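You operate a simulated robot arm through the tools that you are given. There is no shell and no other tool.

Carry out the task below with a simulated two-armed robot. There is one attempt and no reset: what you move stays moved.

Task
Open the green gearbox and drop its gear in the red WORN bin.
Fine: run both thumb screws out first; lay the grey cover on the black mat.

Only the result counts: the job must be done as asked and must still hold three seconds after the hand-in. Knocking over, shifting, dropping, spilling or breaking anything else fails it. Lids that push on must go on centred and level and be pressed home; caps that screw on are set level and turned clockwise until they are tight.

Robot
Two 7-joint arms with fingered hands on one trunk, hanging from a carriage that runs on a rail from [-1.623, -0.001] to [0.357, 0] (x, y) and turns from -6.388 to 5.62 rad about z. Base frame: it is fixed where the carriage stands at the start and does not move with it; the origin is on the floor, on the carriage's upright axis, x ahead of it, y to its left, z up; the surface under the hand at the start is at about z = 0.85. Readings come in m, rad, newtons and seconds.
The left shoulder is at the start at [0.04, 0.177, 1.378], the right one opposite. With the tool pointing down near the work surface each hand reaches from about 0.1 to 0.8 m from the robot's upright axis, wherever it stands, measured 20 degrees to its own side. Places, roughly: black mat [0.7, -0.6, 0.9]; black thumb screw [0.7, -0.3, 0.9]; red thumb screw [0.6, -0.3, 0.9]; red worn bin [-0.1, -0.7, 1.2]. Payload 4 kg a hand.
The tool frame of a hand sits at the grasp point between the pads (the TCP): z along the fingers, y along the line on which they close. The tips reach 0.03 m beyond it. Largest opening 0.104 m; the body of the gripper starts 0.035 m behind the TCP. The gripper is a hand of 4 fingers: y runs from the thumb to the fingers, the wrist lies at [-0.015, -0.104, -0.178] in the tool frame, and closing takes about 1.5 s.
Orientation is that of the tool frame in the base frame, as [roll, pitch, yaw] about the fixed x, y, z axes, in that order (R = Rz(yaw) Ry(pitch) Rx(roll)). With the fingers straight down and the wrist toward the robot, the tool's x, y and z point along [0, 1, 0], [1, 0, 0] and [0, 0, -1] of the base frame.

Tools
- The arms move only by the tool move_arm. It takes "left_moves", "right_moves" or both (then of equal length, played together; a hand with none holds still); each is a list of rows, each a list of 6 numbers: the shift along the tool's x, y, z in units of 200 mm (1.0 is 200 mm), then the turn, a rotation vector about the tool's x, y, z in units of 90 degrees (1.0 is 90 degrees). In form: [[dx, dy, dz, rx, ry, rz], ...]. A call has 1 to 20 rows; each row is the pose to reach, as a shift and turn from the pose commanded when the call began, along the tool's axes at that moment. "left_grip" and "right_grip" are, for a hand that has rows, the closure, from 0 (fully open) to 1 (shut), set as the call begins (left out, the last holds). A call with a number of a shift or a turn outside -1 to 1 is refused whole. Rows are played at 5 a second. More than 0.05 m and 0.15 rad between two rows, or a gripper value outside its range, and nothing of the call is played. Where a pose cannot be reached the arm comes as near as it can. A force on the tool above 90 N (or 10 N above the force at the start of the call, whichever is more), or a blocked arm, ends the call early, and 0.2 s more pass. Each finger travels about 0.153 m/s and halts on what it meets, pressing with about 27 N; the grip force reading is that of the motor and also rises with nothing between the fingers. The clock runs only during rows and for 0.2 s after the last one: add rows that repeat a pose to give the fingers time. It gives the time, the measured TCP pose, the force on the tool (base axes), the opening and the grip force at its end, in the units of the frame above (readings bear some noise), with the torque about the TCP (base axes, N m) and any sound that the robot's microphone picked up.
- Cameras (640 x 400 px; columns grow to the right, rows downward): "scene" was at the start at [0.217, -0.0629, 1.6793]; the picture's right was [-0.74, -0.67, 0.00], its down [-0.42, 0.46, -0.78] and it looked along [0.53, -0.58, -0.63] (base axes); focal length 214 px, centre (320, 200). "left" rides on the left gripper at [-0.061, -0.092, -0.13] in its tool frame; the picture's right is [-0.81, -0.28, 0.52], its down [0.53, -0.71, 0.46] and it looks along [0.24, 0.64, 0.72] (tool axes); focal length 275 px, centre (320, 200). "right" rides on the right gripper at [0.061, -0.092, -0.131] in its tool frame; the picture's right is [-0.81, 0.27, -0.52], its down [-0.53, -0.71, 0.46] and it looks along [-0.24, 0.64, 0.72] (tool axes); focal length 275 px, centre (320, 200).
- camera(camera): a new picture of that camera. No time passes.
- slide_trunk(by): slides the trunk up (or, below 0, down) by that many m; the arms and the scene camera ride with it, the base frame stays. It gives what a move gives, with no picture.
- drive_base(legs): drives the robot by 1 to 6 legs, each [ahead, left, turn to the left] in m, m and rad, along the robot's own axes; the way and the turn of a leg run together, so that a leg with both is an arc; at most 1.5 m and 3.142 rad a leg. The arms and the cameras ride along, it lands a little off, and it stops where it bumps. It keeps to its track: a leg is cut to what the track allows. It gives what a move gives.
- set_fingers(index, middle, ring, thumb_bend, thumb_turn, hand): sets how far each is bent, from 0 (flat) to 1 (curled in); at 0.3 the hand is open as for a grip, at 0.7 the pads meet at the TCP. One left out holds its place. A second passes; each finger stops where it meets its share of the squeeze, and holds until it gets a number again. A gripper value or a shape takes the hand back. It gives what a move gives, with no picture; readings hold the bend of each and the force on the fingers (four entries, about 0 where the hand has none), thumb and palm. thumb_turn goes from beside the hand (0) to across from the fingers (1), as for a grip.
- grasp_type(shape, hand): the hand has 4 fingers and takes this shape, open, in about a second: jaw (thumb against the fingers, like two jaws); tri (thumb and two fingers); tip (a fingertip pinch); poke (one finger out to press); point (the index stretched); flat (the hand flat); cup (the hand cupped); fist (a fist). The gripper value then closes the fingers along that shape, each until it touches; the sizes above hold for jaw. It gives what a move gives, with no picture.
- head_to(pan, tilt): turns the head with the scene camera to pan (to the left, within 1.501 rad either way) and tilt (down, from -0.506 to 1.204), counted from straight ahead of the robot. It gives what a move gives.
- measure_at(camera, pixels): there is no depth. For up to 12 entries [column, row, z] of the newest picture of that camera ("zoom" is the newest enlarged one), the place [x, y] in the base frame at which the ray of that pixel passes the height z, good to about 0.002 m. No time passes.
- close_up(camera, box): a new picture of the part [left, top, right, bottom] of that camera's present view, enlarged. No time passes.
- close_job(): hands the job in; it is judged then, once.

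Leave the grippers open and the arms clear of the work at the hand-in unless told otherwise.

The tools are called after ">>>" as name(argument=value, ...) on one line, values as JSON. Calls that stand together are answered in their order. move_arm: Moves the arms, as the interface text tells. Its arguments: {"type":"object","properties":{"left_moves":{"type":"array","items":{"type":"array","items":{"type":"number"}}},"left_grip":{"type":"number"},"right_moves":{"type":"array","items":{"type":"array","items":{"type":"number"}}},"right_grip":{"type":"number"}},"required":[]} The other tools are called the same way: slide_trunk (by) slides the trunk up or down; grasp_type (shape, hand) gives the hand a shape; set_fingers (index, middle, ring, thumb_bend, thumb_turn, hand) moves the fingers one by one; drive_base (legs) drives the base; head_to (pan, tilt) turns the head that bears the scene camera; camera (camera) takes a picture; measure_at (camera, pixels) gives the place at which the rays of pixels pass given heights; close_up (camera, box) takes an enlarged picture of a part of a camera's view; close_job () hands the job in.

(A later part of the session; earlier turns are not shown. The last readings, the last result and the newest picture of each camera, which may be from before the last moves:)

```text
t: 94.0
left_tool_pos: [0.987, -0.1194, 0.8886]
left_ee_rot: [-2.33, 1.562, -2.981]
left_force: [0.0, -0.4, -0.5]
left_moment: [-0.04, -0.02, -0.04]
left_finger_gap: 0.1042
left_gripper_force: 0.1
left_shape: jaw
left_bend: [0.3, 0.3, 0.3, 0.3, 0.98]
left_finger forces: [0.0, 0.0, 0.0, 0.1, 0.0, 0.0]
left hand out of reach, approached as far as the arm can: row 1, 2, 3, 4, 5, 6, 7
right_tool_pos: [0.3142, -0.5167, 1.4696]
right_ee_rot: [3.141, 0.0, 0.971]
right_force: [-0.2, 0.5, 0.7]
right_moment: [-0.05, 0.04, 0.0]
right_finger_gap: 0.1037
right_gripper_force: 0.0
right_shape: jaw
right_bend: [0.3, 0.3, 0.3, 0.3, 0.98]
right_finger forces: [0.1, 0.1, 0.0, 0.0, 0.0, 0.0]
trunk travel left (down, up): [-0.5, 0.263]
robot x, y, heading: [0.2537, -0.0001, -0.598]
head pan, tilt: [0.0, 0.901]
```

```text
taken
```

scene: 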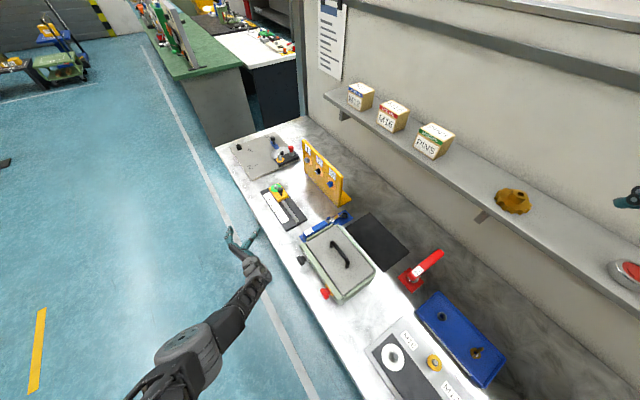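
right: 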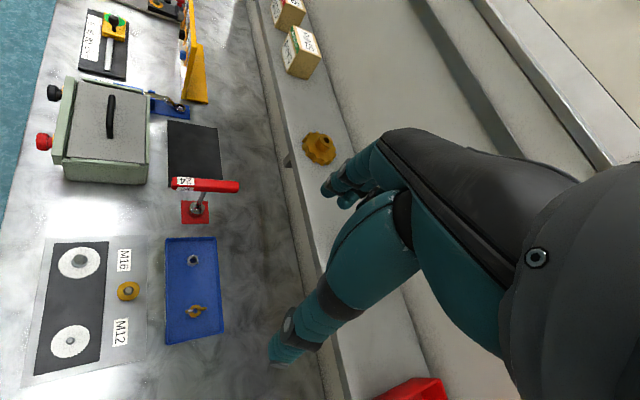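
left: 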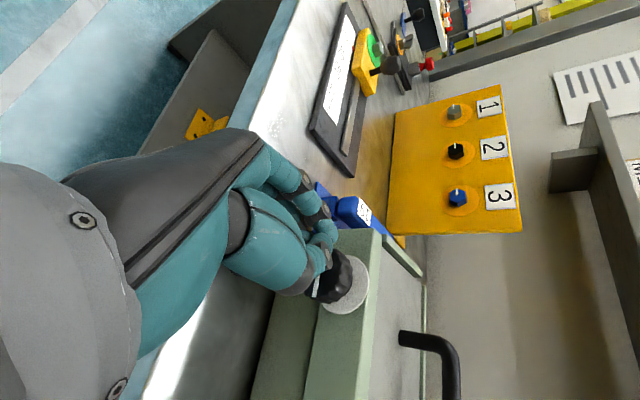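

I now turn the hand toward its original pointing-down posture (120° about the tool's diagonal) while raising it 0.2 m, to recover a natural configuration.

>>> move_arm(left_moves=[[-0.06, 0, 0, 0.048, 0.048, 0.048], [-0.12, 0, 0, 0.096, 0.096, 0.096], [-0.18, 0, 0, 0.144, 0.144, 0.144], [-0.25, 0, 0, 0.192, 0.192, 0.192], [-0.31, 0, 0, 0.24, 0.24, 0.24], [-0.37, 0, 0, 0.289, 0.289, 0.289], [-0.43, 0, 0, 0.337, 0.337, 0.337], [-0.5, 0, 0, 0.385, 0.385, 0.385], [-0.56, 0, 0, 0.433, 0.433, 0.433], [-0.62, 0, 0, 0.481, 0.481, 0.481], [-0.68, 0, 0, 0.529, 0.529, 0.529], [-0.75, 0, 0, 0.577, 0.577, 0.577], [-0.81, 0, 0, 0.625, 0.625, 0.625], [-0.87, 0, 0, 0.673, 0.673, 0.673], [-0.93, 0, 0, 0.722, 0.722, 0.722], [-1.0, 0, 0, 0.77, 0.77, 0.77]])

>>> camera(camera="scene")

```text
t: 95.5
left_tool_pos: [1.0293, -0.162, 0.8642]
left_ee_rot: [2.633, 0.912, 1.466]
left_force: [-1.1, 5.3, 1.7]
left_moment: [0.21, 0.07, -0.26]
left_finger_gap: 0.1041
left_gripper_force: 0.0
left_shape: jaw
left_bend: [0.3, 0.3, 0.3, 0.29, 1.0]
left_finger forces: [0.1, 0.0, 0.1, 0.1, 7.3, 0.0]
left hand out of reach, approached as far as the arm can: row 1, 2, 3, 4, 5, 6
right_tool_pos: [0.3124, -0.5177, 1.4689]
right_ee_rot: [-3.141, 0.003, 0.971]
right_force: [0.1, -0.4, 0.1]
right_moment: [0.07, -0.06, 0.02]
right_finger_gap: 0.1037
right_gripper_force: 0.1
right_shape: jaw
right_bend: [0.3, 0.3, 0.3, 0.3, 0.98]
right_finger forces: [0.0, 0.0, 0.0, 0.0, 0.0, 0.0]
trunk travel left (down, up): [-0.5, 0.263]
robot x, y, heading: [0.2523, -0.0013, -0.593]
head pan, tilt: [0.0, 0.901]
stopped in row 7 (left hand): the force on the tool passed its limit at 132 N (the readings are from after the stop); the commanded pose is now the measured one
```

```text
taken
```

scene: 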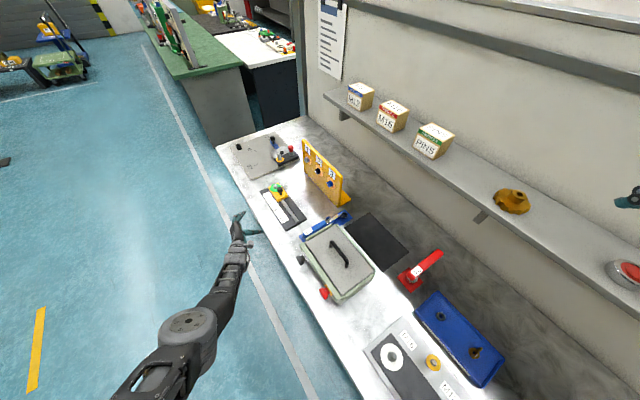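

The thumb touched the bench edge and the call stopped. I look closely before moving away.

>>> close_up(camera="scene", box=[200, 180, 328, 280])

>>> camera(camera="left")

```text
4.00 times, centred on (264, 230) of scene
```

zoom: 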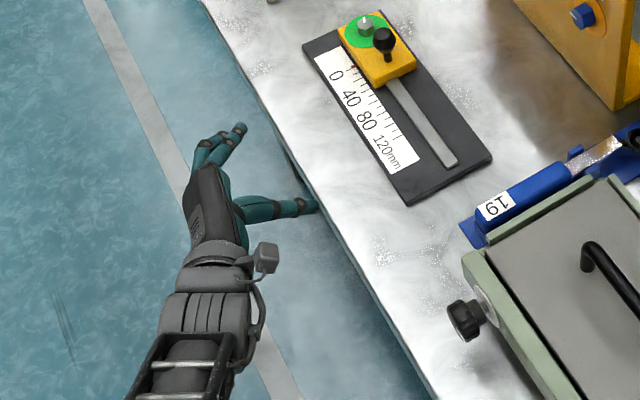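

```text
taken
```

left: 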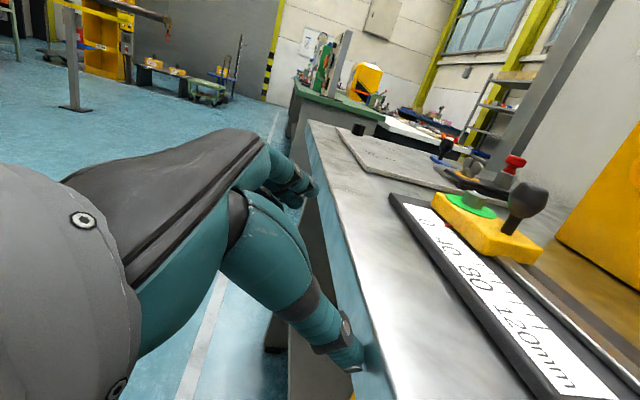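

Only the thumb rests against the bench's front edge; nothing on the bench is disturbed. The command now equals the measured pose, so I pull away in +y first, then up and back.

>>> move_arm(left_moves=[[0.09, 0.044, -0.11, 0, 0, 0], [0.006, -0.022, -0.256, 0, 0, 0], [-0.078, -0.087, -0.403, 0, 0, 0], [-0.161, -0.153, -0.549, 0, 0, 0], [-0.245, -0.218, -0.695, 0, 0, 0]])

>>> camera(camera="scene")

```text
t: 96.7
left_tool_pos: [0.9964, -0.0397, 1.0026]
left_ee_rot: [2.462, 0.789, 1.376]
left_force: [0.2, -0.2, 0.4]
left_moment: [0.0, -0.02, -0.01]
left_finger_gap: 0.1041
left_gripper_force: 0.1
left_shape: jaw
left_bend: [0.3, 0.3, 0.3, 0.3, 0.98]
left_finger forces: [0.1, 0.0, 0.0, 0.0, 0.0, 0.0]
right_tool_pos: [0.3121, -0.5139, 1.4687]
right_ee_rot: [3.141, 0.001, 0.97]
right_force: [0.4, -0.8, -0.8]
right_moment: [0.02, 0.03, 0.03]
right_finger_gap: 0.1036
right_gripper_force: 0.1
right_shape: jaw
right_bend: [0.3, 0.3, 0.3, 0.3, 0.98]
right_finger forces: [0.0, 0.1, 0.1, 0.0, 0.0, 0.1]
trunk travel left (down, up): [-0.5, 0.263]
robot x, y, heading: [0.2505, -0.0024, -0.595]
head pan, tilt: [0.0, 0.901]
stopped in row 5 (left hand): the arm was blocked; the commanded pose is now the measured one
```

```text
taken
```

scene: 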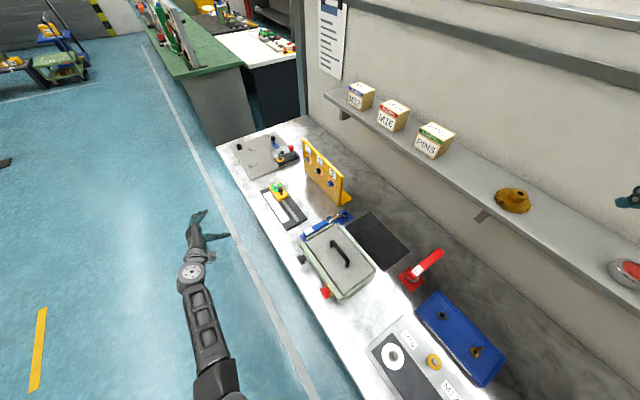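

The command is again the measured pose. I move back toward a natural posture: turn the hand to point straight down while raising and drawing it nearer.

>>> move_arm(left_moves=[[-0.076, -0.037, -0.095, 0.051, 0.04, 0.041], [-0.152, -0.073, -0.19, 0.101, 0.079, 0.081], [-0.228, -0.11, -0.285, 0.152, 0.119, 0.122], [-0.304, -0.146, -0.38, 0.202, 0.158, 0.163], [-0.38, -0.183, -0.475, 0.253, 0.198, 0.204], [-0.457, -0.22, -0.57, 0.304, 0.238, 0.244], [-0.533, -0.256, -0.665, 0.354, 0.277, 0.285], [-0.609, -0.293, -0.76, 0.405, 0.317, 0.326], [-0.685, -0.329, -0.855, 0.455, 0.356, 0.366], [-0.761, -0.366, -0.95, 0.506, 0.396, 0.407]])

>>> camera(camera="scene")

```text
t: 98.9
left_tool_pos: [0.8151, -0.0405, 1.1811]
left_ee_rot: [3.14, 0.001, 0.97]
left_force: [0.1, -0.5, -0.3]
left_moment: [-0.01, -0.01, 0.01]
left_finger_gap: 0.1042
left_gripper_force: 0.0
left_shape: jaw
left_bend: [0.3, 0.3, 0.3, 0.3, 0.98]
left_finger forces: [0.0, 0.0, 0.1, 0.1, 0.0, 0.1]
right_tool_pos: [0.3143, -0.5153, 1.4694]
right_ee_rot: [3.14, 0.0, 0.973]
right_force: [0.2, -0.6, -0.1]
right_moment: [0.03, 0.0, 0.01]
right_finger_gap: 0.1038
right_gripper_force: 0.1
right_shape: jaw
right_bend: [0.3, 0.3, 0.3, 0.3, 0.98]
right_finger forces: [0.1, 0.0, 0.0, 0.0, 0.1, 0.0]
trunk travel left (down, up): [-0.5, 0.263]
robot x, y, heading: [0.2482, 0.0021, -0.598]
head pan, tilt: [0.0, 0.901]
```

```text
taken
```

scene: 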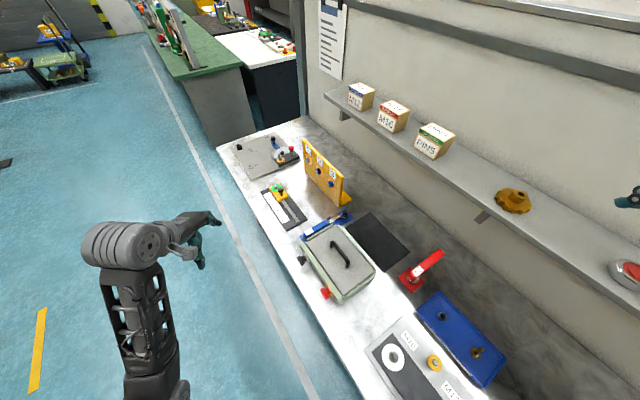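

The posture is natural again and reached exactly. Now I repeat the approach: align to base axes, then turn to point at -y above the knob's standoff point.

>>> move_arm(left_moves=[[-0.065, -0.036, 0, 0, 0, -0.0637], [-0.13, -0.072, 0, 0, 0, -0.127], [-0.195, -0.108, 0, 0, 0, -0.191], [-0.26, -0.144, 0, 0, 0, -0.255], [-0.325, -0.18, 0, 0, 0, -0.318], [-0.39, -0.217, 0, 0, 0, -0.382]])

>>> move_arm(left_moves=[[0, 0, 0, 0, -0.083, 0], [0, 0, 0, 0, -0.167, 0], [0, 0, 0, 0, -0.25, 0], [0, 0, 0, 0, -0.333, 0], [0, 0, 0, 0, -0.417, 0], [0, 0, 0, 0, -0.5, 0], [0, 0, 0, 0, -0.583, 0], [0, 0, 0, 0, -0.667, 0], [0, 0, 0, 0, -0.75, 0], [0, 0, 0, 0, -0.833, 0], [0, 0, 0, 0, -0.917, 0], [0, 0, 0, 0, -1.0, 0]])

>>> camera(camera="scene")

```text
t: 100.3
left_tool_pos: [0.7377, -0.0806, 1.1814]
left_ee_rot: [-3.141, 0.003, 1.573]
left_force: [0.3, 0.5, -1.2]
left_moment: [0.0, -0.02, 0.04]
left_finger_gap: 0.1039
left_gripper_force: 0.0
left_shape: jaw
left_bend: [0.3, 0.3, 0.3, 0.3, 0.98]
left_finger forces: [0.0, 0.1, 0.0, 0.0, 0.0, 0.0]
right_tool_pos: [0.3137, -0.5163, 1.4691]
right_ee_rot: [-3.141, 0.0, 0.972]
right_force: [-0.7, 0.4, 0.5]
right_moment: [0.03, 0.05, 0.01]
right_finger_gap: 0.1039
right_gripper_force: 0.1
right_shape: jaw
right_bend: [0.3, 0.3, 0.3, 0.3, 0.98]
right_finger forces: [0.1, 0.0, 0.0, 0.1, 0.1, 0.0]
trunk travel left (down, up): [-0.5, 0.263]
robot x, y, heading: [0.2487, 0.003, -0.597]
head pan, tilt: [0.0, 0.901]
```

```text
t: 101.2
left_tool_pos: [0.7618, -0.0524, 1.1834]
left_ee_rot: [3.031, 0.326, 1.546]
left_force: [0.0, 0.3, -0.3]
left_moment: [0.01, -0.01, 0.02]
left_finger_gap: 0.1041
left_gripper_force: 0.0
left_shape: jaw
left_bend: [0.3, 0.3, 0.3, 0.3, 0.98]
left_finger forces: [0.0, 0.0, 0.0, 0.0, 0.0, 0.0]
right_tool_pos: [0.3142, -0.5154, 1.4693]
right_ee_rot: [-3.141, -0.001, 0.972]
right_force: [-0.1, -0.7, -0.5]
right_moment: [0.02, -0.03, 0.01]
right_finger_gap: 0.1035
right_gripper_force: 0.2
right_shape: jaw
right_bend: [0.3, 0.3, 0.3, 0.3, 0.98]
right_finger forces: [0.1, 0.0, 0.0, 0.0, 0.1, 0.1]
trunk travel left (down, up): [-0.5, 0.263]
robot x, y, heading: [0.2511, 0.0002, -0.598]
head pan, tilt: [0.0, 0.901]
stopped in row 4 (left hand): the arm was blocked; the commanded pose is now the measured one
```

```text
taken
```

scene: 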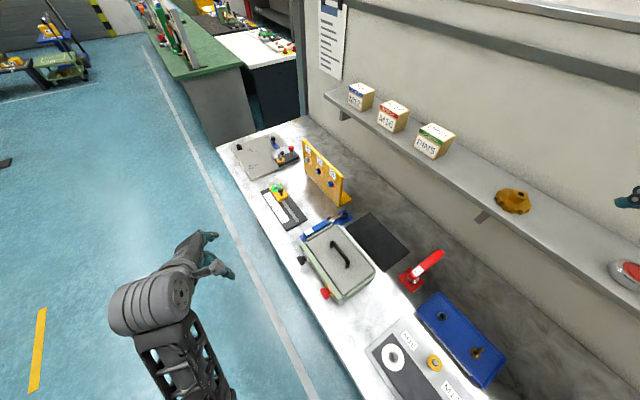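

The arm is in a flipped (elbow-low) configuration and got blocked. I return the hand toward its original high pose above to restore the original configuration: level it and lift 0.2 m first.

>>> move_arm(left_moves=[[-0.06, 0, -0.19, 0, 0.05, 0], [-0.12, 0, -0.38, 0, 0.1, 0], [-0.18, 0, -0.57, 0, 0.15, 0], [-0.25, 0, -0.76, 0, 0.2, 0], [-0.32, 0, -0.94, 0, 0.207, 0]])

>>> camera(camera="scene")

```text
t: 102.4
left_tool_pos: [0.8013, -0.0478, 1.3254]
left_ee_rot: [3.011, -0.013, 1.595]
left_force: [-0.7, 0.1, 0.2]
left_moment: [-0.03, -0.01, -0.01]
left_finger_gap: 0.1038
left_gripper_force: 0.1
left_shape: jaw
left_bend: [0.3, 0.3, 0.3, 0.3, 0.98]
left_finger forces: [0.1, 0.0, 0.1, 0.0, 0.0, 0.0]
left hand out of reach, approached as far as the arm can: row 3, 4, 5
right_tool_pos: [0.3132, -0.5157, 1.469]
right_ee_rot: [3.14, -0.001, 0.972]
right_force: [1.0, -0.5, 0.5]
right_moment: [0.02, -0.03, 0.0]
right_finger_gap: 0.1038
right_gripper_force: 0.1
right_shape: jaw
right_bend: [0.3, 0.3, 0.3, 0.3, 0.98]
right_finger forces: [0.0, 0.0, 0.0, 0.0, 0.1, 0.1]
trunk travel left (down, up): [-0.5, 0.263]
robot x, y, heading: [0.2504, 0.0013, -0.598]
head pan, tilt: [0.0, 0.901]
```

```text
taken
```

scene: 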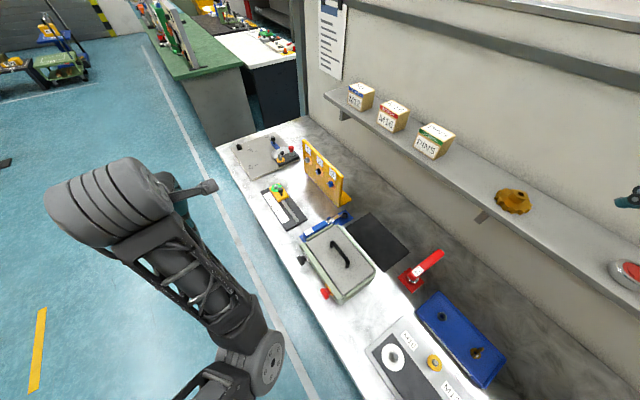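

The elbow sits inward and low, whereas it was outward originally. I turn the hand so its wrist goes to the robot's left, which should pull the elbow outward, and lower a bit to stay in reach.

>>> move_arm(left_moves=[[0, 0, 0.2, 0, 0, 0.083], [0, 0, 0.3, 0, 0, 0.167], [0, 0, 0.4, 0, 0, 0.25], [0, 0, 0.4, 0, 0, 0.333], [0, 0, 0.4, 0, 0, 0.417], [0, 0, 0.4, 0, 0, 0.5], [0, 0, 0.4, 0, 0, 0.583], [0, 0, 0.4, 0, 0, 0.667], [0, 0, 0.4, 0, 0, 0.75], [0, 0, 0.4, 0, 0, 0.833], [0, 0, 0.4, 0, 0, 0.917], [0, 0, 0.4, 0, 0, 1.0]])

>>> camera(camera="scene")

```text
t: 105.0
left_tool_pos: [0.8022, -0.0544, 1.2435]
left_ee_rot: [3.137, -0.103, 0.009]
left_force: [-1.0, 0.7, 0.4]
left_moment: [0.04, 0.01, 0.0]
left_finger_gap: 0.1041
left_gripper_force: 0.1
left_shape: jaw
left_bend: [0.3, 0.3, 0.3, 0.3, 0.97]
left_finger forces: [0.0, 0.0, 0.0, 0.0, 0.0, 0.1]
left hand out of reach, approached as far as the arm can: row 7, 8, 9
right_tool_pos: [0.3136, -0.5156, 1.4689]
right_ee_rot: [3.14, 0.0, 0.972]
right_force: [0.2, 0.9, -0.5]
right_moment: [0.0, 0.02, 0.01]
right_finger_gap: 0.1037
right_gripper_force: 0.0
right_shape: jaw
right_bend: [0.3, 0.3, 0.3, 0.3, 0.98]
right_finger forces: [0.0, 0.1, 0.0, 0.0, 0.1, 0.0]
trunk travel left (down, up): [-0.5, 0.263]
robot x, y, heading: [0.2505, -0.0017, -0.598]
head pan, tilt: [0.0, 0.901]
```

```text
taken
```

scene: 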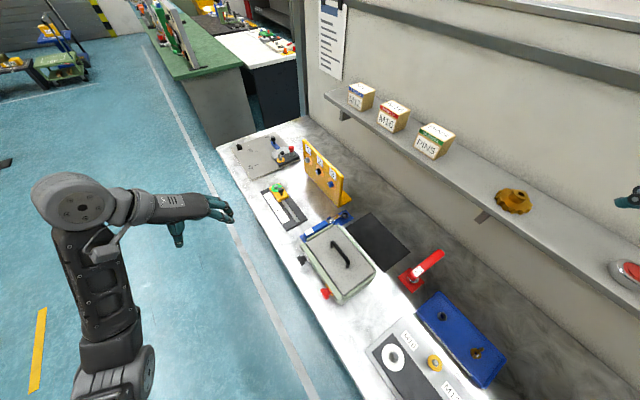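

The elbow is now outward. I turn the hand back by 90° and look at whether it stays that way.

>>> move_arm(left_moves=[[0, 0, 0, 0, 0, -0.083], [0, 0, 0, 0, 0, -0.167], [0, 0, 0, 0, 0, -0.25], [0, 0, 0, 0, 0, -0.333], [0, 0, 0, 0, 0, -0.417], [0, 0, 0, 0, 0, -0.5], [0, 0, 0, 0, 0, -0.583], [0, 0, 0, 0, 0, -0.667], [0, 0, 0, 0, 0, -0.75], [0, 0, 0, 0, 0, -0.833], [0, 0, 0, 0, 0, -0.917], [0, 0, 0, 0, 0, -1.0]])

>>> camera(camera="scene")

```text
t: 107.6
left_tool_pos: [0.8031, -0.0536, 1.2441]
left_ee_rot: [3.038, 0.005, 1.583]
left_force: [0.3, 0.2, -0.1]
left_moment: [0.02, -0.03, 0.01]
left_finger_gap: 0.1039
left_gripper_force: 0.1
left_shape: jaw
left_bend: [0.3, 0.3, 0.3, 0.3, 0.97]
left_finger forces: [0.0, 0.1, 0.1, 0.0, 0.1, 0.0]
right_tool_pos: [0.3149, -0.5167, 1.4695]
right_ee_rot: [3.141, 0.003, 0.973]
right_force: [0.0, 0.2, -0.2]
right_moment: [0.01, -0.04, 0.03]
right_finger_gap: 0.1039
right_gripper_force: 0.1
right_shape: jaw
right_bend: [0.3, 0.3, 0.3, 0.3, 0.98]
right_finger forces: [0.1, 0.0, 0.0, 0.0, 0.0, 0.0]
trunk travel left (down, up): [-0.5, 0.263]
robot x, y, heading: [0.2475, 0.005, -0.595]
head pan, tilt: [0.0, 0.901]
```

```text
taken
```

scene: 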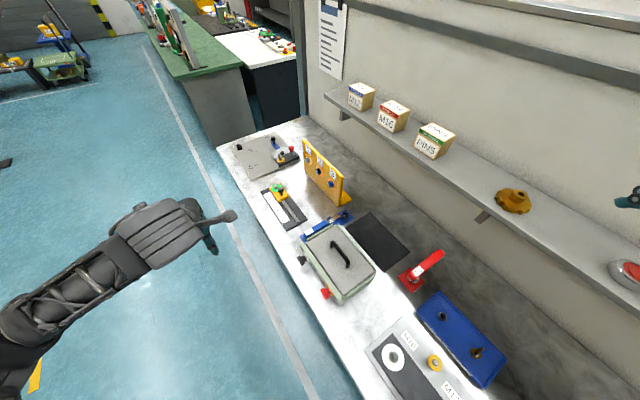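

The elbow is outward again, as at the start. I correct the small roll error (0.10 rad) first, then turn to point at -y while moving in front of the knob.

>>> move_arm(left_moves=[[-0.09, -0.17, 0.2, 0.066, 0, 0], [-0.18, -0.34, 0.4, 0.066, 0, -0.008]])

>>> move_arm(left_moves=[[0, 0, 0, 0, -0.083, 0], [0, 0, 0, 0, -0.167, 0], [0, 0, 0, 0, -0.25, 0], [0, 0, 0, 0, -0.333, 0], [0, 0, 0, 0, -0.417, 0], [0, 0, 0, 0, -0.5, 0], [0, 0, 0, 0, -0.583, 0], [0, 0, 0, 0, -0.667, 0], [0, 0, 0, 0, -0.75, 0], [0, 0, 0, 0, -0.833, 0], [0, 0, 0, 0, -0.917, 0], [0, 0, 0, 0, -1.0, 0]])

>>> camera(camera="scene")

```text
refused: row 1 steps farther than a row can; nothing moved
```

```text
t: 110.2
left_tool_pos: [0.8034, -0.0549, 1.2446]
left_ee_rot: [1.478, 1.469, -0.082]
left_force: [0.3, -0.2, 0.2]
left_moment: [0.02, 0.01, 0.01]
left_finger_gap: 0.1041
left_gripper_force: 0.1
left_shape: jaw
left_bend: [0.3, 0.3, 0.3, 0.3, 0.97]
left_finger forces: [0.0, 0.0, 0.0, 0.1, 0.1, 0.1]
right_tool_pos: [0.313, -0.5165, 1.4697]
right_ee_rot: [-3.14, 0.0, 0.971]
right_force: [0.3, -0.3, -0.5]
right_moment: [0.04, 0.0, 0.03]
right_finger_gap: 0.1038
right_gripper_force: 0.1
right_shape: jaw
right_bend: [0.3, 0.3, 0.3, 0.3, 0.98]
right_finger forces: [0.0, 0.1, 0.0, 0.0, 0.0, 0.1]
trunk travel left (down, up): [-0.5, 0.263]
robot x, y, heading: [0.2512, 0.001, -0.602]
head pan, tilt: [0.0, 0.901]
```

```text
taken
```

scene: 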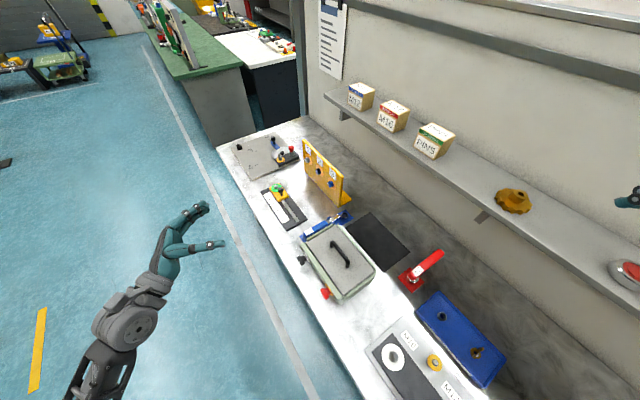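

The hand points at -y again within 1°, in the original arm posture. I lower it toward the knob height at standoff in two calls.

>>> move_arm(left_moves=[[0.2, -0.09, 0, 0, 0, 0], [0.4, -0.18, 0, 0, 0, 0], [0.6, -0.26, 0, 0, 0, 0], [0.8, -0.35, 0, 0, 0, 0], [0.95, -0.43, 0, 0, 0, 0]])

>>> move_arm(left_moves=[[0.2, 0, 0.1, 0, 0, 0], [0.4, 0, 0.2, 0, 0, 0], [0.6, 0, 0.3, 0, 0, 0], [0.63, 0, 0.4, 0, 0, 0], [0.63, 0, 0.4, 0, 0, 0]])

>>> camera(camera="left")

>>> camera(camera="scene")

```text
t: 111.4
left_tool_pos: [0.7364, -0.0568, 1.0463]
left_ee_rot: [1.514, 1.466, -0.048]
left_force: [-0.1, -0.6, 0.1]
left_moment: [0.01, -0.01, -0.02]
left_finger_gap: 0.1041
left_gripper_force: 0.0
left_shape: jaw
left_bend: [0.3, 0.3, 0.3, 0.3, 0.97]
left_finger forces: [0.0, 0.0, 0.0, 0.0, 0.0, 0.1]
right_tool_pos: [0.3137, -0.5166, 1.4691]
right_ee_rot: [-3.141, 0.0, 0.972]
right_force: [-0.6, -0.3, -0.9]
right_moment: [-0.05, 0.01, 0.0]
right_finger_gap: 0.1037
right_gripper_force: 0.1
right_shape: jaw
right_bend: [0.3, 0.3, 0.3, 0.3, 0.98]
right_finger forces: [0.0, 0.0, 0.1, 0.0, 0.1, 0.0]
trunk travel left (down, up): [-0.5, 0.263]
robot x, y, heading: [0.2487, 0.0027, -0.599]
head pan, tilt: [0.0, 0.901]
```

```text
t: 112.6
left_tool_pos: [0.7516, -0.1379, 0.9199]
left_ee_rot: [1.529, 1.467, -0.035]
left_force: [-0.1, -0.3, -0.4]
left_moment: [0.01, 0.02, 0.0]
left_finger_gap: 0.1039
left_gripper_force: 0.0
left_shape: jaw
left_bend: [0.3, 0.3, 0.3, 0.3, 0.97]
left_finger forces: [0.1, 0.0, 0.0, 0.0, 0.0, 0.1]
right_tool_pos: [0.3138, -0.5153, 1.4687]
right_ee_rot: [3.14, -0.001, 0.972]
right_force: [0.4, -0.6, 0.5]
right_moment: [-0.01, -0.02, 0.01]
right_finger_gap: 0.1038
right_gripper_force: 0.0
right_shape: jaw
right_bend: [0.3, 0.3, 0.3, 0.3, 0.98]
right_finger forces: [0.0, 0.1, 0.0, 0.1, 0.1, 0.0]
trunk travel left (down, up): [-0.5, 0.263]
robot x, y, heading: [0.2494, 0.0016, -0.599]
head pan, tilt: [0.0, 0.901]
```

```text
taken
```

left: 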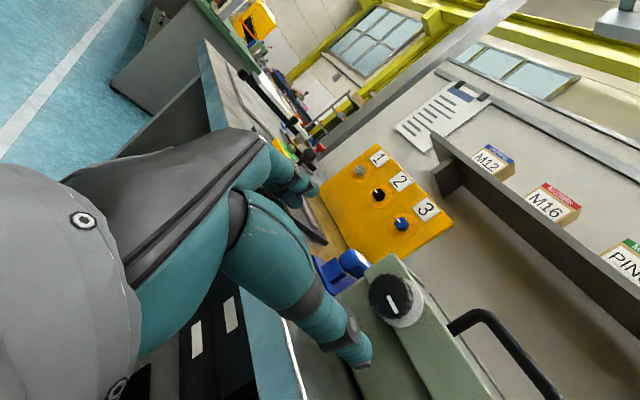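

```text
taken
```

scene: 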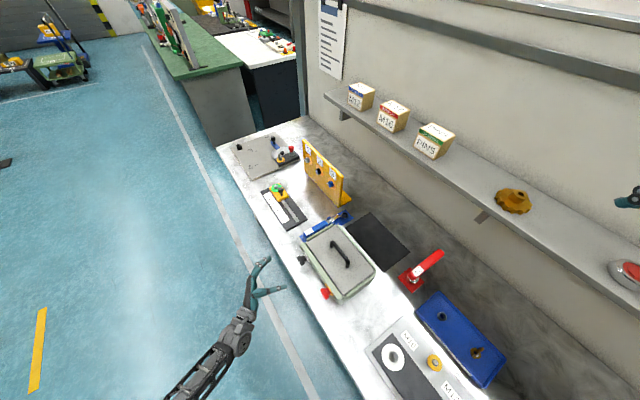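

In position at standoff, in the good posture. I test the turning range in the air: first +45° (wrist downward).

>>> move_arm(left_moves=[[0, -0.08, 0, 0, 0, 0.083], [0, -0.08, 0, 0, 0, 0.167], [0, -0.08, 0, 0, 0, 0.25], [0, -0.08, 0, 0, 0, 0.333], [0, -0.08, 0, 0, 0, 0.417], [0, -0.08, 0, 0, 0, 0.5]])

```text
t: 114.0
left_tool_pos: [0.7357, -0.138, 0.92]
left_ee_rot: [1.561, 0.681, 0.003]
left_force: [-0.1, 0.0, -0.6]
left_moment: [0.0, 0.01, 0.0]
left_finger_gap: 0.104
left_gripper_force: 0.1
left_shape: jaw
left_bend: [0.3, 0.3, 0.3, 0.3, 0.97]
left_finger forces: [0.0, 0.0, 0.0, 0.0, 0.1, 0.0]
right_tool_pos: [0.3137, -0.516, 1.4693]
right_ee_rot: [3.142, -0.001, 0.971]
right_force: [0.5, -0.9, 0.4]
right_moment: [0.01, 0.02, 0.01]
right_finger_gap: 0.1036
right_gripper_force: 0.0
right_shape: jaw
right_bend: [0.3, 0.3, 0.3, 0.3, 0.98]
right_finger forces: [0.1, 0.1, 0.0, 0.0, 0.0, 0.0]
trunk travel left (down, up): [-0.5, 0.263]
robot x, y, heading: [0.2485, -0.0021, -0.595]
head pan, tilt: [0.0, 0.901]
```

+51° is reached exactly, so this base place gives a wider range. I go in centred on the knob and close.

>>> move_arm(left_moves=[[-0.03, 0.04, 0.0, 0, 0, 0], [-0.03, 0.04, 0.2, 0, 0, 0], [-0.03, 0.04, 0.4, 0, 0, 0], [-0.03, 0.04, 0.5, 0, 0, 0], [-0.03, 0.04, 0.5, 0, 0, 0]])

>>> close_up(camera="left", box=[240, 180, 400, 320])

>>> close_up(camera="scene", box=[280, 240, 330, 280])

```text
t: 115.2
left_tool_pos: [0.7385, -0.237, 0.9305]
left_ee_rot: [1.564, 0.683, 0.006]
left_force: [0.7, -0.2, -1.0]
left_moment: [0.0, 0.02, 0.0]
left_finger_gap: 0.104
left_gripper_force: 0.0
left_shape: jaw
left_bend: [0.3, 0.3, 0.3, 0.3, 0.97]
left_finger forces: [0.1, 0.0, 0.1, 0.1, 0.0, 0.0]
right_tool_pos: [0.3149, -0.5162, 1.4691]
right_ee_rot: [3.14, 0.001, 0.973]
right_force: [0.4, -0.5, -0.4]
right_moment: [-0.05, -0.01, 0.0]
right_finger_gap: 0.1038
right_gripper_force: 0.1
right_shape: jaw
right_bend: [0.3, 0.3, 0.3, 0.3, 0.98]
right_finger forces: [0.0, 0.0, 0.0, 0.0, 0.0, 0.0]
trunk travel left (down, up): [-0.5, 0.263]
robot x, y, heading: [0.2514, 0.0001, -0.597]
head pan, tilt: [0.0, 0.901]
```

```text
2.86 times, centred on (320, 250) of left
```

zoom: 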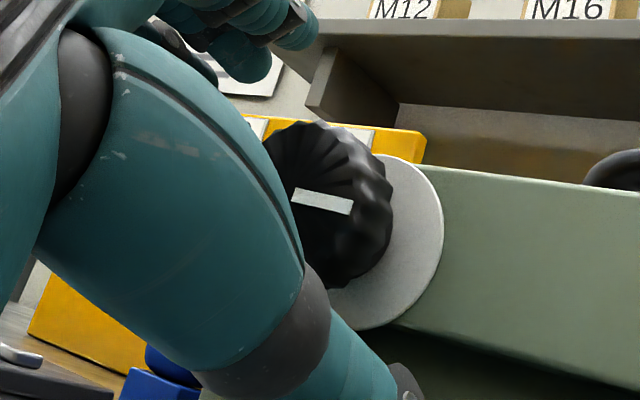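

```text
10.00 times, centred on (305, 260) of scene
```

zoom: 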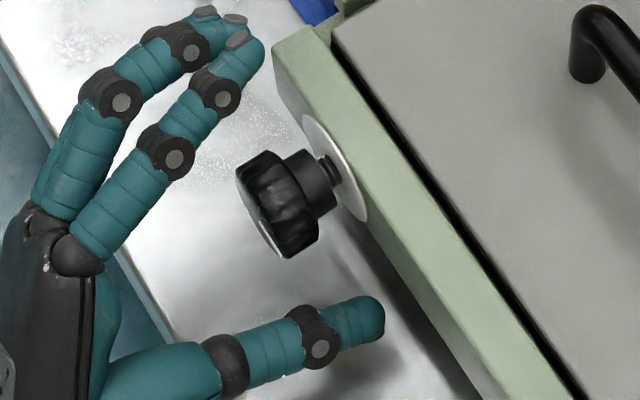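

Measuring the knob's present position in the new scene view before closing.

>>> measure_at(camera="scene", pixels=[[299.2, 262, 0.929], [302.5, 259.5, 0.929], [305, 257.8, 0.929], [306.8, 256.8, 0.929], [298.5, 264.5, 0.913], [300, 256, 0.945]])

```text
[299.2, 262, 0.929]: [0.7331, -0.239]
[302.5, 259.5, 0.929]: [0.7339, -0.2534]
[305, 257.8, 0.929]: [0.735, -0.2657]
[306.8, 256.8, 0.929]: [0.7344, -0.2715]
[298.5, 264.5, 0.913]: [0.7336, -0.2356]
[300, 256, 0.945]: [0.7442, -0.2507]
```

The knob is at x≈0.734, so I shift 2.6 mm along the closing line and close.

>>> move_arm(left_grip=1.0, left_moves=[[0, -0.013, 0, 0, 0, 0], [0, -0.013, 0, 0, 0, 0], [0, -0.013, 0, 0, 0, 0], [0, -0.013, 0, 0, 0, 0], [0, -0.013, 0, 0, 0, 0], [0, -0.013, 0, 0, 0, 0], [0, -0.013, 0, 0, 0, 0], [0, -0.013, 0, 0, 0, 0]])

>>> close_up(camera="left", box=[240, 180, 400, 320])

>>> close_up(camera="scene", box=[280, 240, 330, 280])

```text
t: 117.0
left_tool_pos: [0.735, -0.2391, 0.9267]
left_ee_rot: [1.563, 0.682, 0.005]
left_force: [-3.2, -9.3, -7.5]
left_moment: [0.13, 0.06, -0.09]
left_finger_gap: 0.0254
left_gripper_force: 26.6
left_shape: jaw
left_bend: [0.74, 0.58, 0.61, 0.75, 1.0]
left_finger forces: [11.8, 5.8, 0.0, 0.0, 24.7, 0.0]
right_tool_pos: [0.3143, -0.517, 1.4702]
right_ee_rot: [-3.141, -0.001, 0.972]
right_force: [0.2, 0.1, -0.6]
right_moment: [0.04, -0.01, -0.02]
right_finger_gap: 0.1042
right_gripper_force: 0.0
right_shape: jaw
right_bend: [0.3, 0.3, 0.3, 0.3, 0.98]
right_finger forces: [0.0, 0.1, 0.0, 0.1, 0.1, 0.0]
trunk travel left (down, up): [-0.5, 0.263]
robot x, y, heading: [0.2497, -0.0013, -0.601]
head pan, tilt: [0.0, 0.901]
```

```text
2.86 times, centred on (320, 250) of left
```

zoom: 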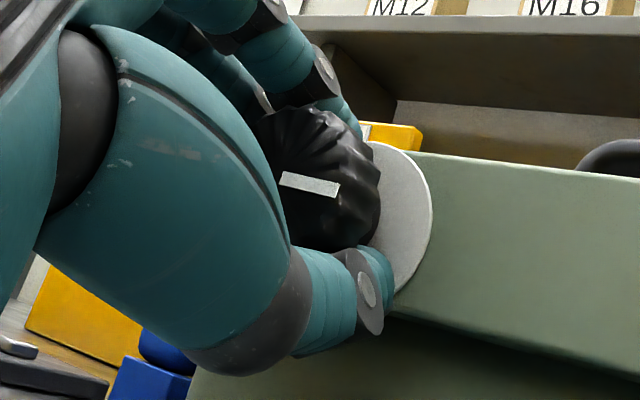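

```text
10.00 times, centred on (305, 260) of scene
```

zoom: 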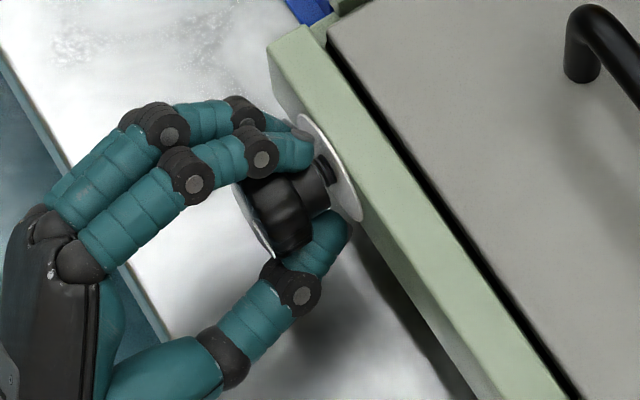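

The y pull of -9 N says the tips are hooking behind the knob body. I open, retreat 3.5 mm and close again.

>>> move_arm(left_grip=0.3, left_moves=[[0, 0, 0, 0, 0, 0], [0, 0, 0, 0, 0, 0], [0, 0, 0, 0, 0, 0], [0, 0, -0.0175, 0, 0, 0], [0, 0, -0.0175, 0, 0, 0]])

>>> move_arm(left_grip=1.0, left_moves=[[0, 0, 0, 0, 0, 0], [0, 0, 0, 0, 0, 0], [0, 0, 0, 0, 0, 0], [0, 0, 0, 0, 0, 0], [0, 0, 0, 0, 0, 0], [0, 0, 0, 0, 0, 0]])

```text
t: 118.2
left_tool_pos: [0.7362, -0.2333, 0.9273]
left_ee_rot: [1.564, 0.683, 0.005]
left_force: [-0.4, -0.2, -0.9]
left_moment: [-0.01, -0.04, 0.0]
left_finger_gap: 0.0726
left_gripper_force: 0.1
left_shape: jaw
left_bend: [0.27, 0.37, 0.34, 0.58, 0.99]
left_finger forces: [0.1, 0.0, 0.0, 0.0, 0.0, 0.0]
right_tool_pos: [0.3123, -0.5161, 1.4684]
right_ee_rot: [3.141, 0.0, 0.972]
right_force: [0.8, -0.9, 0.2]
right_moment: [-0.01, -0.01, -0.02]
right_finger_gap: 0.1037
right_gripper_force: 0.0
right_shape: jaw
right_bend: [0.3, 0.3, 0.3, 0.3, 0.98]
right_finger forces: [0.0, 0.1, 0.0, 0.0, 0.0, 0.0]
trunk travel left (down, up): [-0.5, 0.263]
robot x, y, heading: [0.2522, -0.0014, -0.595]
head pan, tilt: [0.0, 0.901]
```

```text
t: 119.6
left_tool_pos: [0.7346, -0.2343, 0.9277]
left_ee_rot: [1.564, 0.681, 0.005]
left_force: [-1.0, -4.8, -3.9]
left_moment: [0.08, 0.02, -0.04]
left_finger_gap: 0.0288
left_gripper_force: 27.1
left_shape: jaw
left_bend: [0.74, 0.55, 0.59, 0.75, 1.0]
left_finger forces: [12.7, 7.1, 0.1, 0.0, 23.7, 0.0]
right_tool_pos: [0.3125, -0.5159, 1.4692]
right_ee_rot: [3.14, 0.0, 0.972]
right_force: [0.5, 0.4, 0.0]
right_moment: [-0.02, -0.01, -0.03]
right_finger_gap: 0.1038
right_gripper_force: 0.2
right_shape: jaw
right_bend: [0.3, 0.3, 0.3, 0.3, 0.98]
right_finger forces: [0.0, 0.1, 0.0, 0.0, 0.1, 0.0]
trunk travel left (down, up): [-0.5, 0.263]
robot x, y, heading: [0.2526, -0.0004, -0.597]
head pan, tilt: [0.0, 0.901]
```

This matches the first good grip (gap 28.8 mm). I turn 60° and check.

>>> move_arm(left_moves=[[0, 0, 0, 0, 0, -0.083], [0, 0, 0, 0, 0, -0.167], [0, 0, -0.001, 0, 0, -0.25], [0, 0, -0.002, 0, 0, -0.333], [0, 0, -0.003, 0, 0, -0.417], [0, 0, -0.003, 0, 0, -0.5], [0, 0, -0.004, 0, 0, -0.583], [0, 0, -0.004, 0, 0, -0.667]])

>>> close_up(camera="left", box=[240, 180, 400, 320])

>>> close_up(camera="scene", box=[280, 240, 330, 280])

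```text
t: 121.4
left_tool_pos: [0.7337, -0.2374, 0.9283]
left_ee_rot: [-1.521, 1.41, -3.083]
left_force: [-3.2, -18.5, 5.8]
left_moment: [-0.22, -0.47, -0.32]
left_finger_gap: 0.0242
left_gripper_force: 26.2
left_shape: jaw
left_bend: [0.74, 0.58, 0.59, 0.75, 1.0]
left_finger forces: [21.4, 5.3, 0.1, 0.0, 24.7, 0.0]
right_tool_pos: [0.3143, -0.5188, 1.4711]
right_ee_rot: [3.14, 0.001, 0.972]
right_force: [0.2, -0.7, 0.4]
right_moment: [-0.01, 0.01, 0.0]
right_finger_gap: 0.104
right_gripper_force: 0.0
right_shape: jaw
right_bend: [0.3, 0.3, 0.3, 0.3, 0.98]
right_finger forces: [0.0, 0.1, 0.0, 0.1, 0.0, 0.0]
trunk travel left (down, up): [-0.5, 0.263]
robot x, y, heading: [0.2466, 0.0027, -0.601]
head pan, tilt: [0.0, 0.901]
```

```text
2.86 times, centred on (320, 250) of left
```

zoom: 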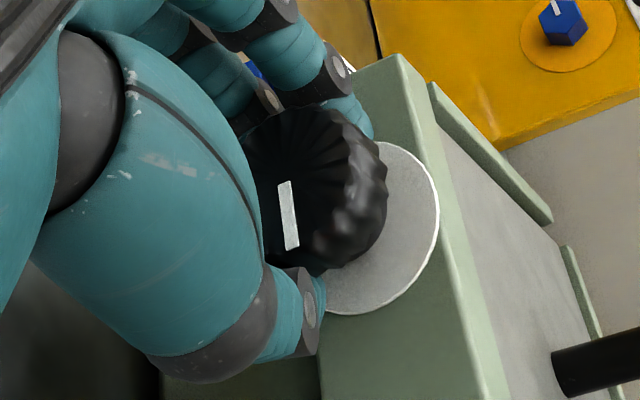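

```text
10.00 times, centred on (305, 260) of scene
```

zoom: 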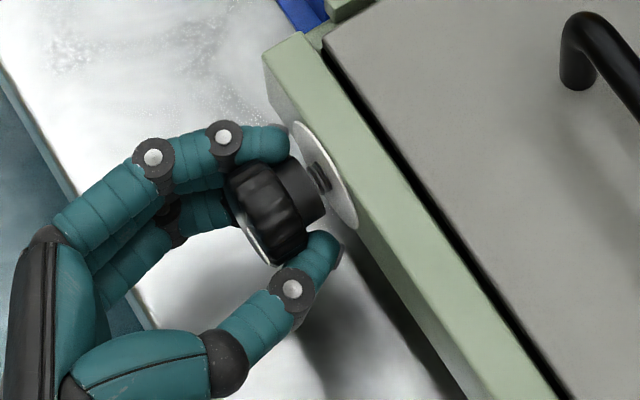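

The knob resisted here: it did not turn past about 180°, with torque 0.47 N·m. All earlier slips also happened at about 180°, so that is its end stop: the black screw is run out. I release it gently and check.

>>> move_arm(left_grip=0.0, left_moves=[[0, 0, 0, 0, 0, 0.05], [0, 0, 0, 0, 0, 0.05], [0, 0, 0, 0, 0, 0.05], [0, 0, 0, 0, 0, 0.05], [0, 0, 0, 0, 0, 0.05], [0, 0, -0.2, 0, 0, 0.05], [0, 0, -0.3, 0, 0, 0.05]])

>>> close_up(camera="left", box=[300, 200, 460, 340])

>>> close_up(camera="scene", box=[280, 230, 380, 310])

```text
t: 123.0
left_tool_pos: [0.7331, -0.1723, 0.9285]
left_ee_rot: [-1.506, 1.49, -3.068]
left_force: [-0.3, -0.4, 0.9]
left_moment: [0.01, 0.0, 0.02]
left_finger_gap: 0.1036
left_gripper_force: 0.0
left_shape: jaw
left_bend: [0.3, 0.3, 0.3, 0.3, 0.98]
left_finger forces: [0.1, 0.1, 0.0, 0.0, 0.1, 0.1]
right_tool_pos: [0.3142, -0.5159, 1.4691]
right_ee_rot: [-3.141, 0.001, 0.973]
right_force: [0.7, 0.6, -0.6]
right_moment: [0.01, 0.0, 0.0]
right_finger_gap: 0.1038
right_gripper_force: 0.1
right_shape: jaw
right_bend: [0.3, 0.3, 0.3, 0.3, 0.98]
right_finger forces: [0.0, 0.0, 0.0, 0.0, 0.0, 0.0]
trunk travel left (down, up): [-0.5, 0.263]
robot x, y, heading: [0.2496, 0.0031, -0.596]
head pan, tilt: [0.0, 0.901]
```

```text
2.86 times, centred on (380, 270) of left
```

zoom: 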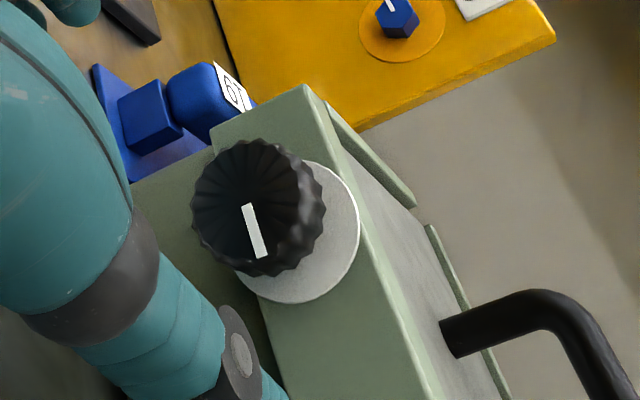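

```text
5.00 times, centred on (330, 270) of scene
```

zoom: 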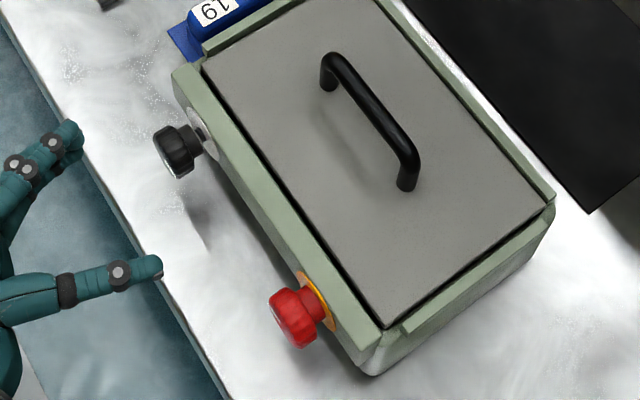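

The black mark stays at about 176°, near the stop, and the black screw clearly stands out farther than the red one. Next is the red screw: I back the hand off to y≈-0.11 and drive the base 0.139 m in -x, which puts the hand in front of the red knob with the same arm geometry.

>>> move_arm(left_moves=[[0, 0, -0.15, 0, 0, 0], [0, 0, -0.3, 0, 0, 0]])

>>> drive_base(legs=[[-0.115, -0.0783, 0]])

>>> close_up(camera="left", box=[300, 220, 460, 340])

>>> camera(camera="scene")

```text
t: 123.6
left_tool_pos: [0.7338, -0.1125, 0.9283]
left_ee_rot: [-1.503, 1.491, -3.066]
left_force: [0.0, 1.6, -0.2]
left_moment: [-0.02, -0.01, 0.02]
left_finger_gap: 0.1037
left_gripper_force: 0.1
left_shape: jaw
left_bend: [0.3, 0.3, 0.3, 0.3, 0.98]
left_finger forces: [0.0, 0.0, 0.0, 0.1, 0.1, 0.0]
right_tool_pos: [0.3133, -0.5144, 1.4695]
right_ee_rot: [3.14, 0.001, 0.971]
right_force: [-0.9, 0.2, 0.2]
right_moment: [-0.01, 0.04, 0.02]
right_finger_gap: 0.1034
right_gripper_force: 0.0
right_shape: jaw
right_bend: [0.3, 0.3, 0.3, 0.3, 0.98]
right_finger forces: [0.1, 0.0, 0.1, 0.0, 0.0, 0.0]
trunk travel left (down, up): [-0.5, 0.263]
robot x, y, heading: [0.2492, 0.0016, -0.598]
head pan, tilt: [0.0, 0.901]
```

```text
t: 124.9
left_tool_pos: [0.5944, -0.1136, 0.9272]
left_ee_rot: [-1.494, 1.491, -3.058]
left_force: [-0.3, 0.0, -0.7]
left_moment: [-0.01, 0.01, 0.0]
left_finger_gap: 0.104
left_gripper_force: 0.2
left_shape: jaw
left_bend: [0.3, 0.3, 0.3, 0.3, 0.98]
left_finger forces: [0.0, 0.1, 0.0, 0.0, 0.0, 0.0]
right_tool_pos: [0.1731, -0.5158, 1.4687]
right_ee_rot: [3.141, 0.0, 0.97]
right_force: [0.8, 0.5, 0.7]
right_moment: [-0.01, -0.01, 0.04]
right_finger_gap: 0.1037
right_gripper_force: 0.1
right_shape: jaw
right_bend: [0.3, 0.3, 0.3, 0.3, 0.98]
right_finger forces: [0.1, 0.1, 0.1, 0.0, 0.0, 0.0]
trunk travel left (down, up): [-0.5, 0.263]
robot x, y, heading: [0.1128, -0.002, -0.596]
head pan, tilt: [0.0, 0.901]
```

```text
3.33 times, centred on (380, 280) of left
```

zoom: 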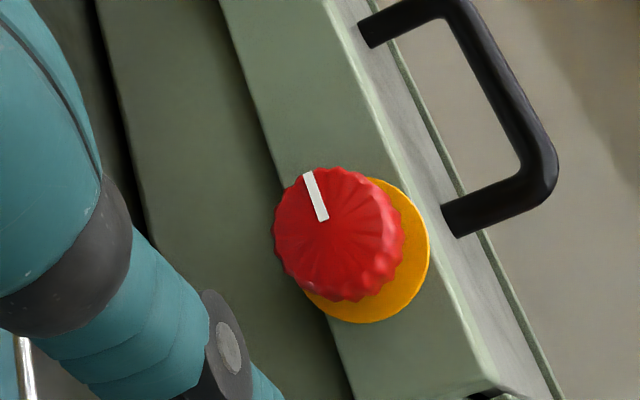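

```text
taken
```

scene: 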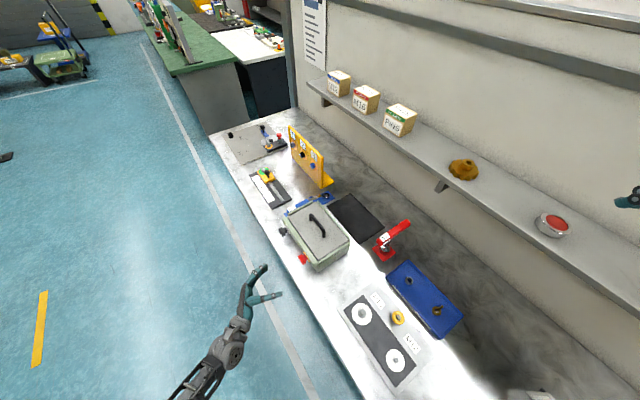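

The red knob lies within 2 mm of the hand's axis: about [0.593, 0.929]. Its mark points at 114° in this view. I turn the hand back by 56° to start a long stroke.

>>> move_arm(left_moves=[[0, 0, 0, 0, 0, 0.083], [0, 0, 0, 0, 0, 0.167], [0, 0, 0, 0, 0, 0.25], [0, 0, 0, 0, 0, 0.333], [0, 0, 0, 0, 0, 0.417], [0, 0, 0, 0, 0, 0.5], [0, 0, 0, 0, 0, 0.583], [0, 0, 0, 0, 0, 0.622], [0, 0, 0, 0, 0, 0.622]])

```text
t: 126.9
left_tool_pos: [0.5948, -0.114, 0.9288]
left_ee_rot: [1.562, 0.672, 0.002]
left_force: [-0.5, 0.1, 0.1]
left_moment: [-0.02, -0.01, 0.01]
left_finger_gap: 0.1036
left_gripper_force: 0.1
left_shape: jaw
left_bend: [0.3, 0.3, 0.3, 0.3, 0.98]
left_finger forces: [0.0, 0.0, 0.0, 0.0, 0.1, 0.0]
right_tool_pos: [0.1737, -0.5155, 1.4695]
right_ee_rot: [-3.141, -0.001, 0.97]
right_force: [0.4, 0.2, 0.2]
right_moment: [0.0, 0.05, 0.02]
right_finger_gap: 0.104
right_gripper_force: 0.1
right_shape: jaw
right_bend: [0.3, 0.3, 0.3, 0.3, 0.98]
right_finger forces: [0.1, 0.0, 0.0, 0.0, 0.0, 0.1]
trunk travel left (down, up): [-0.5, 0.263]
robot x, y, heading: [0.1115, -0.004, -0.597]
head pan, tilt: [0.0, 0.901]
```

I move in centred on the red knob (TCP y about -0.2395) and close.

>>> move_arm(left_moves=[[-0.009, 0, 0.2, 0, 0, 0], [-0.009, 0, 0.4, 0, 0, 0], [-0.009, 0, 0.55, 0, 0, 0], [-0.009, 0, 0.6275, 0, 0, 0], [-0.009, 0, 0.6275, 0, 0, 0]])

>>> move_arm(left_grip=1.0, left_moves=[[0, 0, 0, 0, 0, 0], [0, 0, 0, 0, 0, 0], [0, 0, 0, 0, 0, 0], [0, 0, 0, 0, 0, 0], [0, 0, 0, 0, 0, 0], [0, 0, 0, 0, 0, 0], [0, 0, 0, 0, 0, 0], [0, 0, 0, 0, 0, 0]])

>>> close_up(camera="left", box=[240, 180, 400, 320])

>>> close_up(camera="scene", box=[270, 230, 340, 286])

```text
t: 128.1
left_tool_pos: [0.5933, -0.239, 0.9304]
left_ee_rot: [1.564, 0.673, 0.006]
left_force: [0.1, 0.6, -0.6]
left_moment: [0.0, 0.03, -0.02]
left_finger_gap: 0.1038
left_gripper_force: 0.2
left_shape: jaw
left_bend: [0.3, 0.3, 0.3, 0.3, 0.98]
left_finger forces: [0.1, 0.0, 0.0, 0.0, 0.0, 0.0]
right_tool_pos: [0.174, -0.5153, 1.4691]
right_ee_rot: [-3.141, 0.001, 0.97]
right_force: [0.3, -0.4, -1.3]
right_moment: [-0.01, 0.01, -0.01]
right_finger_gap: 0.1039
right_gripper_force: 0.0
right_shape: jaw
right_bend: [0.3, 0.3, 0.3, 0.3, 0.98]
right_finger forces: [0.0, 0.0, 0.1, 0.1, 0.0, 0.1]
trunk travel left (down, up): [-0.5, 0.263]
robot x, y, heading: [0.1093, -0.0012, -0.603]
head pan, tilt: [0.0, 0.901]
```

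```text
t: 129.9
left_tool_pos: [0.5934, -0.2403, 0.9304]
left_ee_rot: [1.563, 0.675, 0.003]
left_force: [-2.0, -4.9, -2.5]
left_moment: [0.08, 0.0, -0.05]
left_finger_gap: 0.0279
left_gripper_force: 26.6
left_shape: jaw
left_bend: [0.74, 0.55, 0.61, 0.74, 1.0]
left_finger forces: [12.4, 7.8, 0.0, 0.0, 23.7, 0.0]
right_tool_pos: [0.1737, -0.5165, 1.4703]
right_ee_rot: [3.14, 0.0, 0.973]
right_force: [0.5, -0.2, -0.2]
right_moment: [-0.01, 0.03, -0.02]
right_finger_gap: 0.1039
right_gripper_force: 0.0
right_shape: jaw
right_bend: [0.3, 0.3, 0.3, 0.3, 0.98]
right_finger forces: [0.0, 0.0, 0.1, 0.0, 0.1, 0.1]
trunk travel left (down, up): [-0.5, 0.263]
robot x, y, heading: [0.1122, -0.0024, -0.595]
head pan, tilt: [0.0, 0.901]
```

```text
2.86 times, centred on (320, 250) of left
```

zoom: 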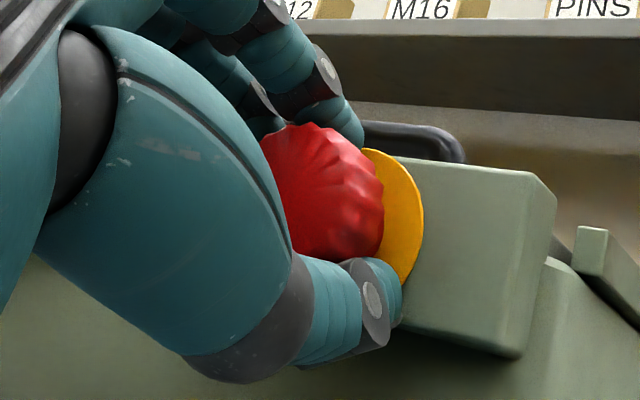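

```text
7.14 times, centred on (305, 258) of scene
```

zoom: 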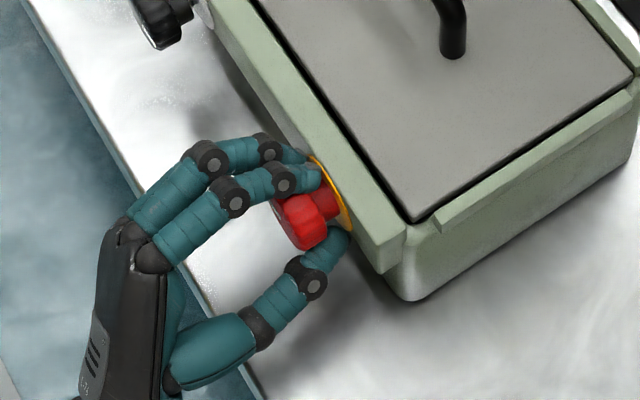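

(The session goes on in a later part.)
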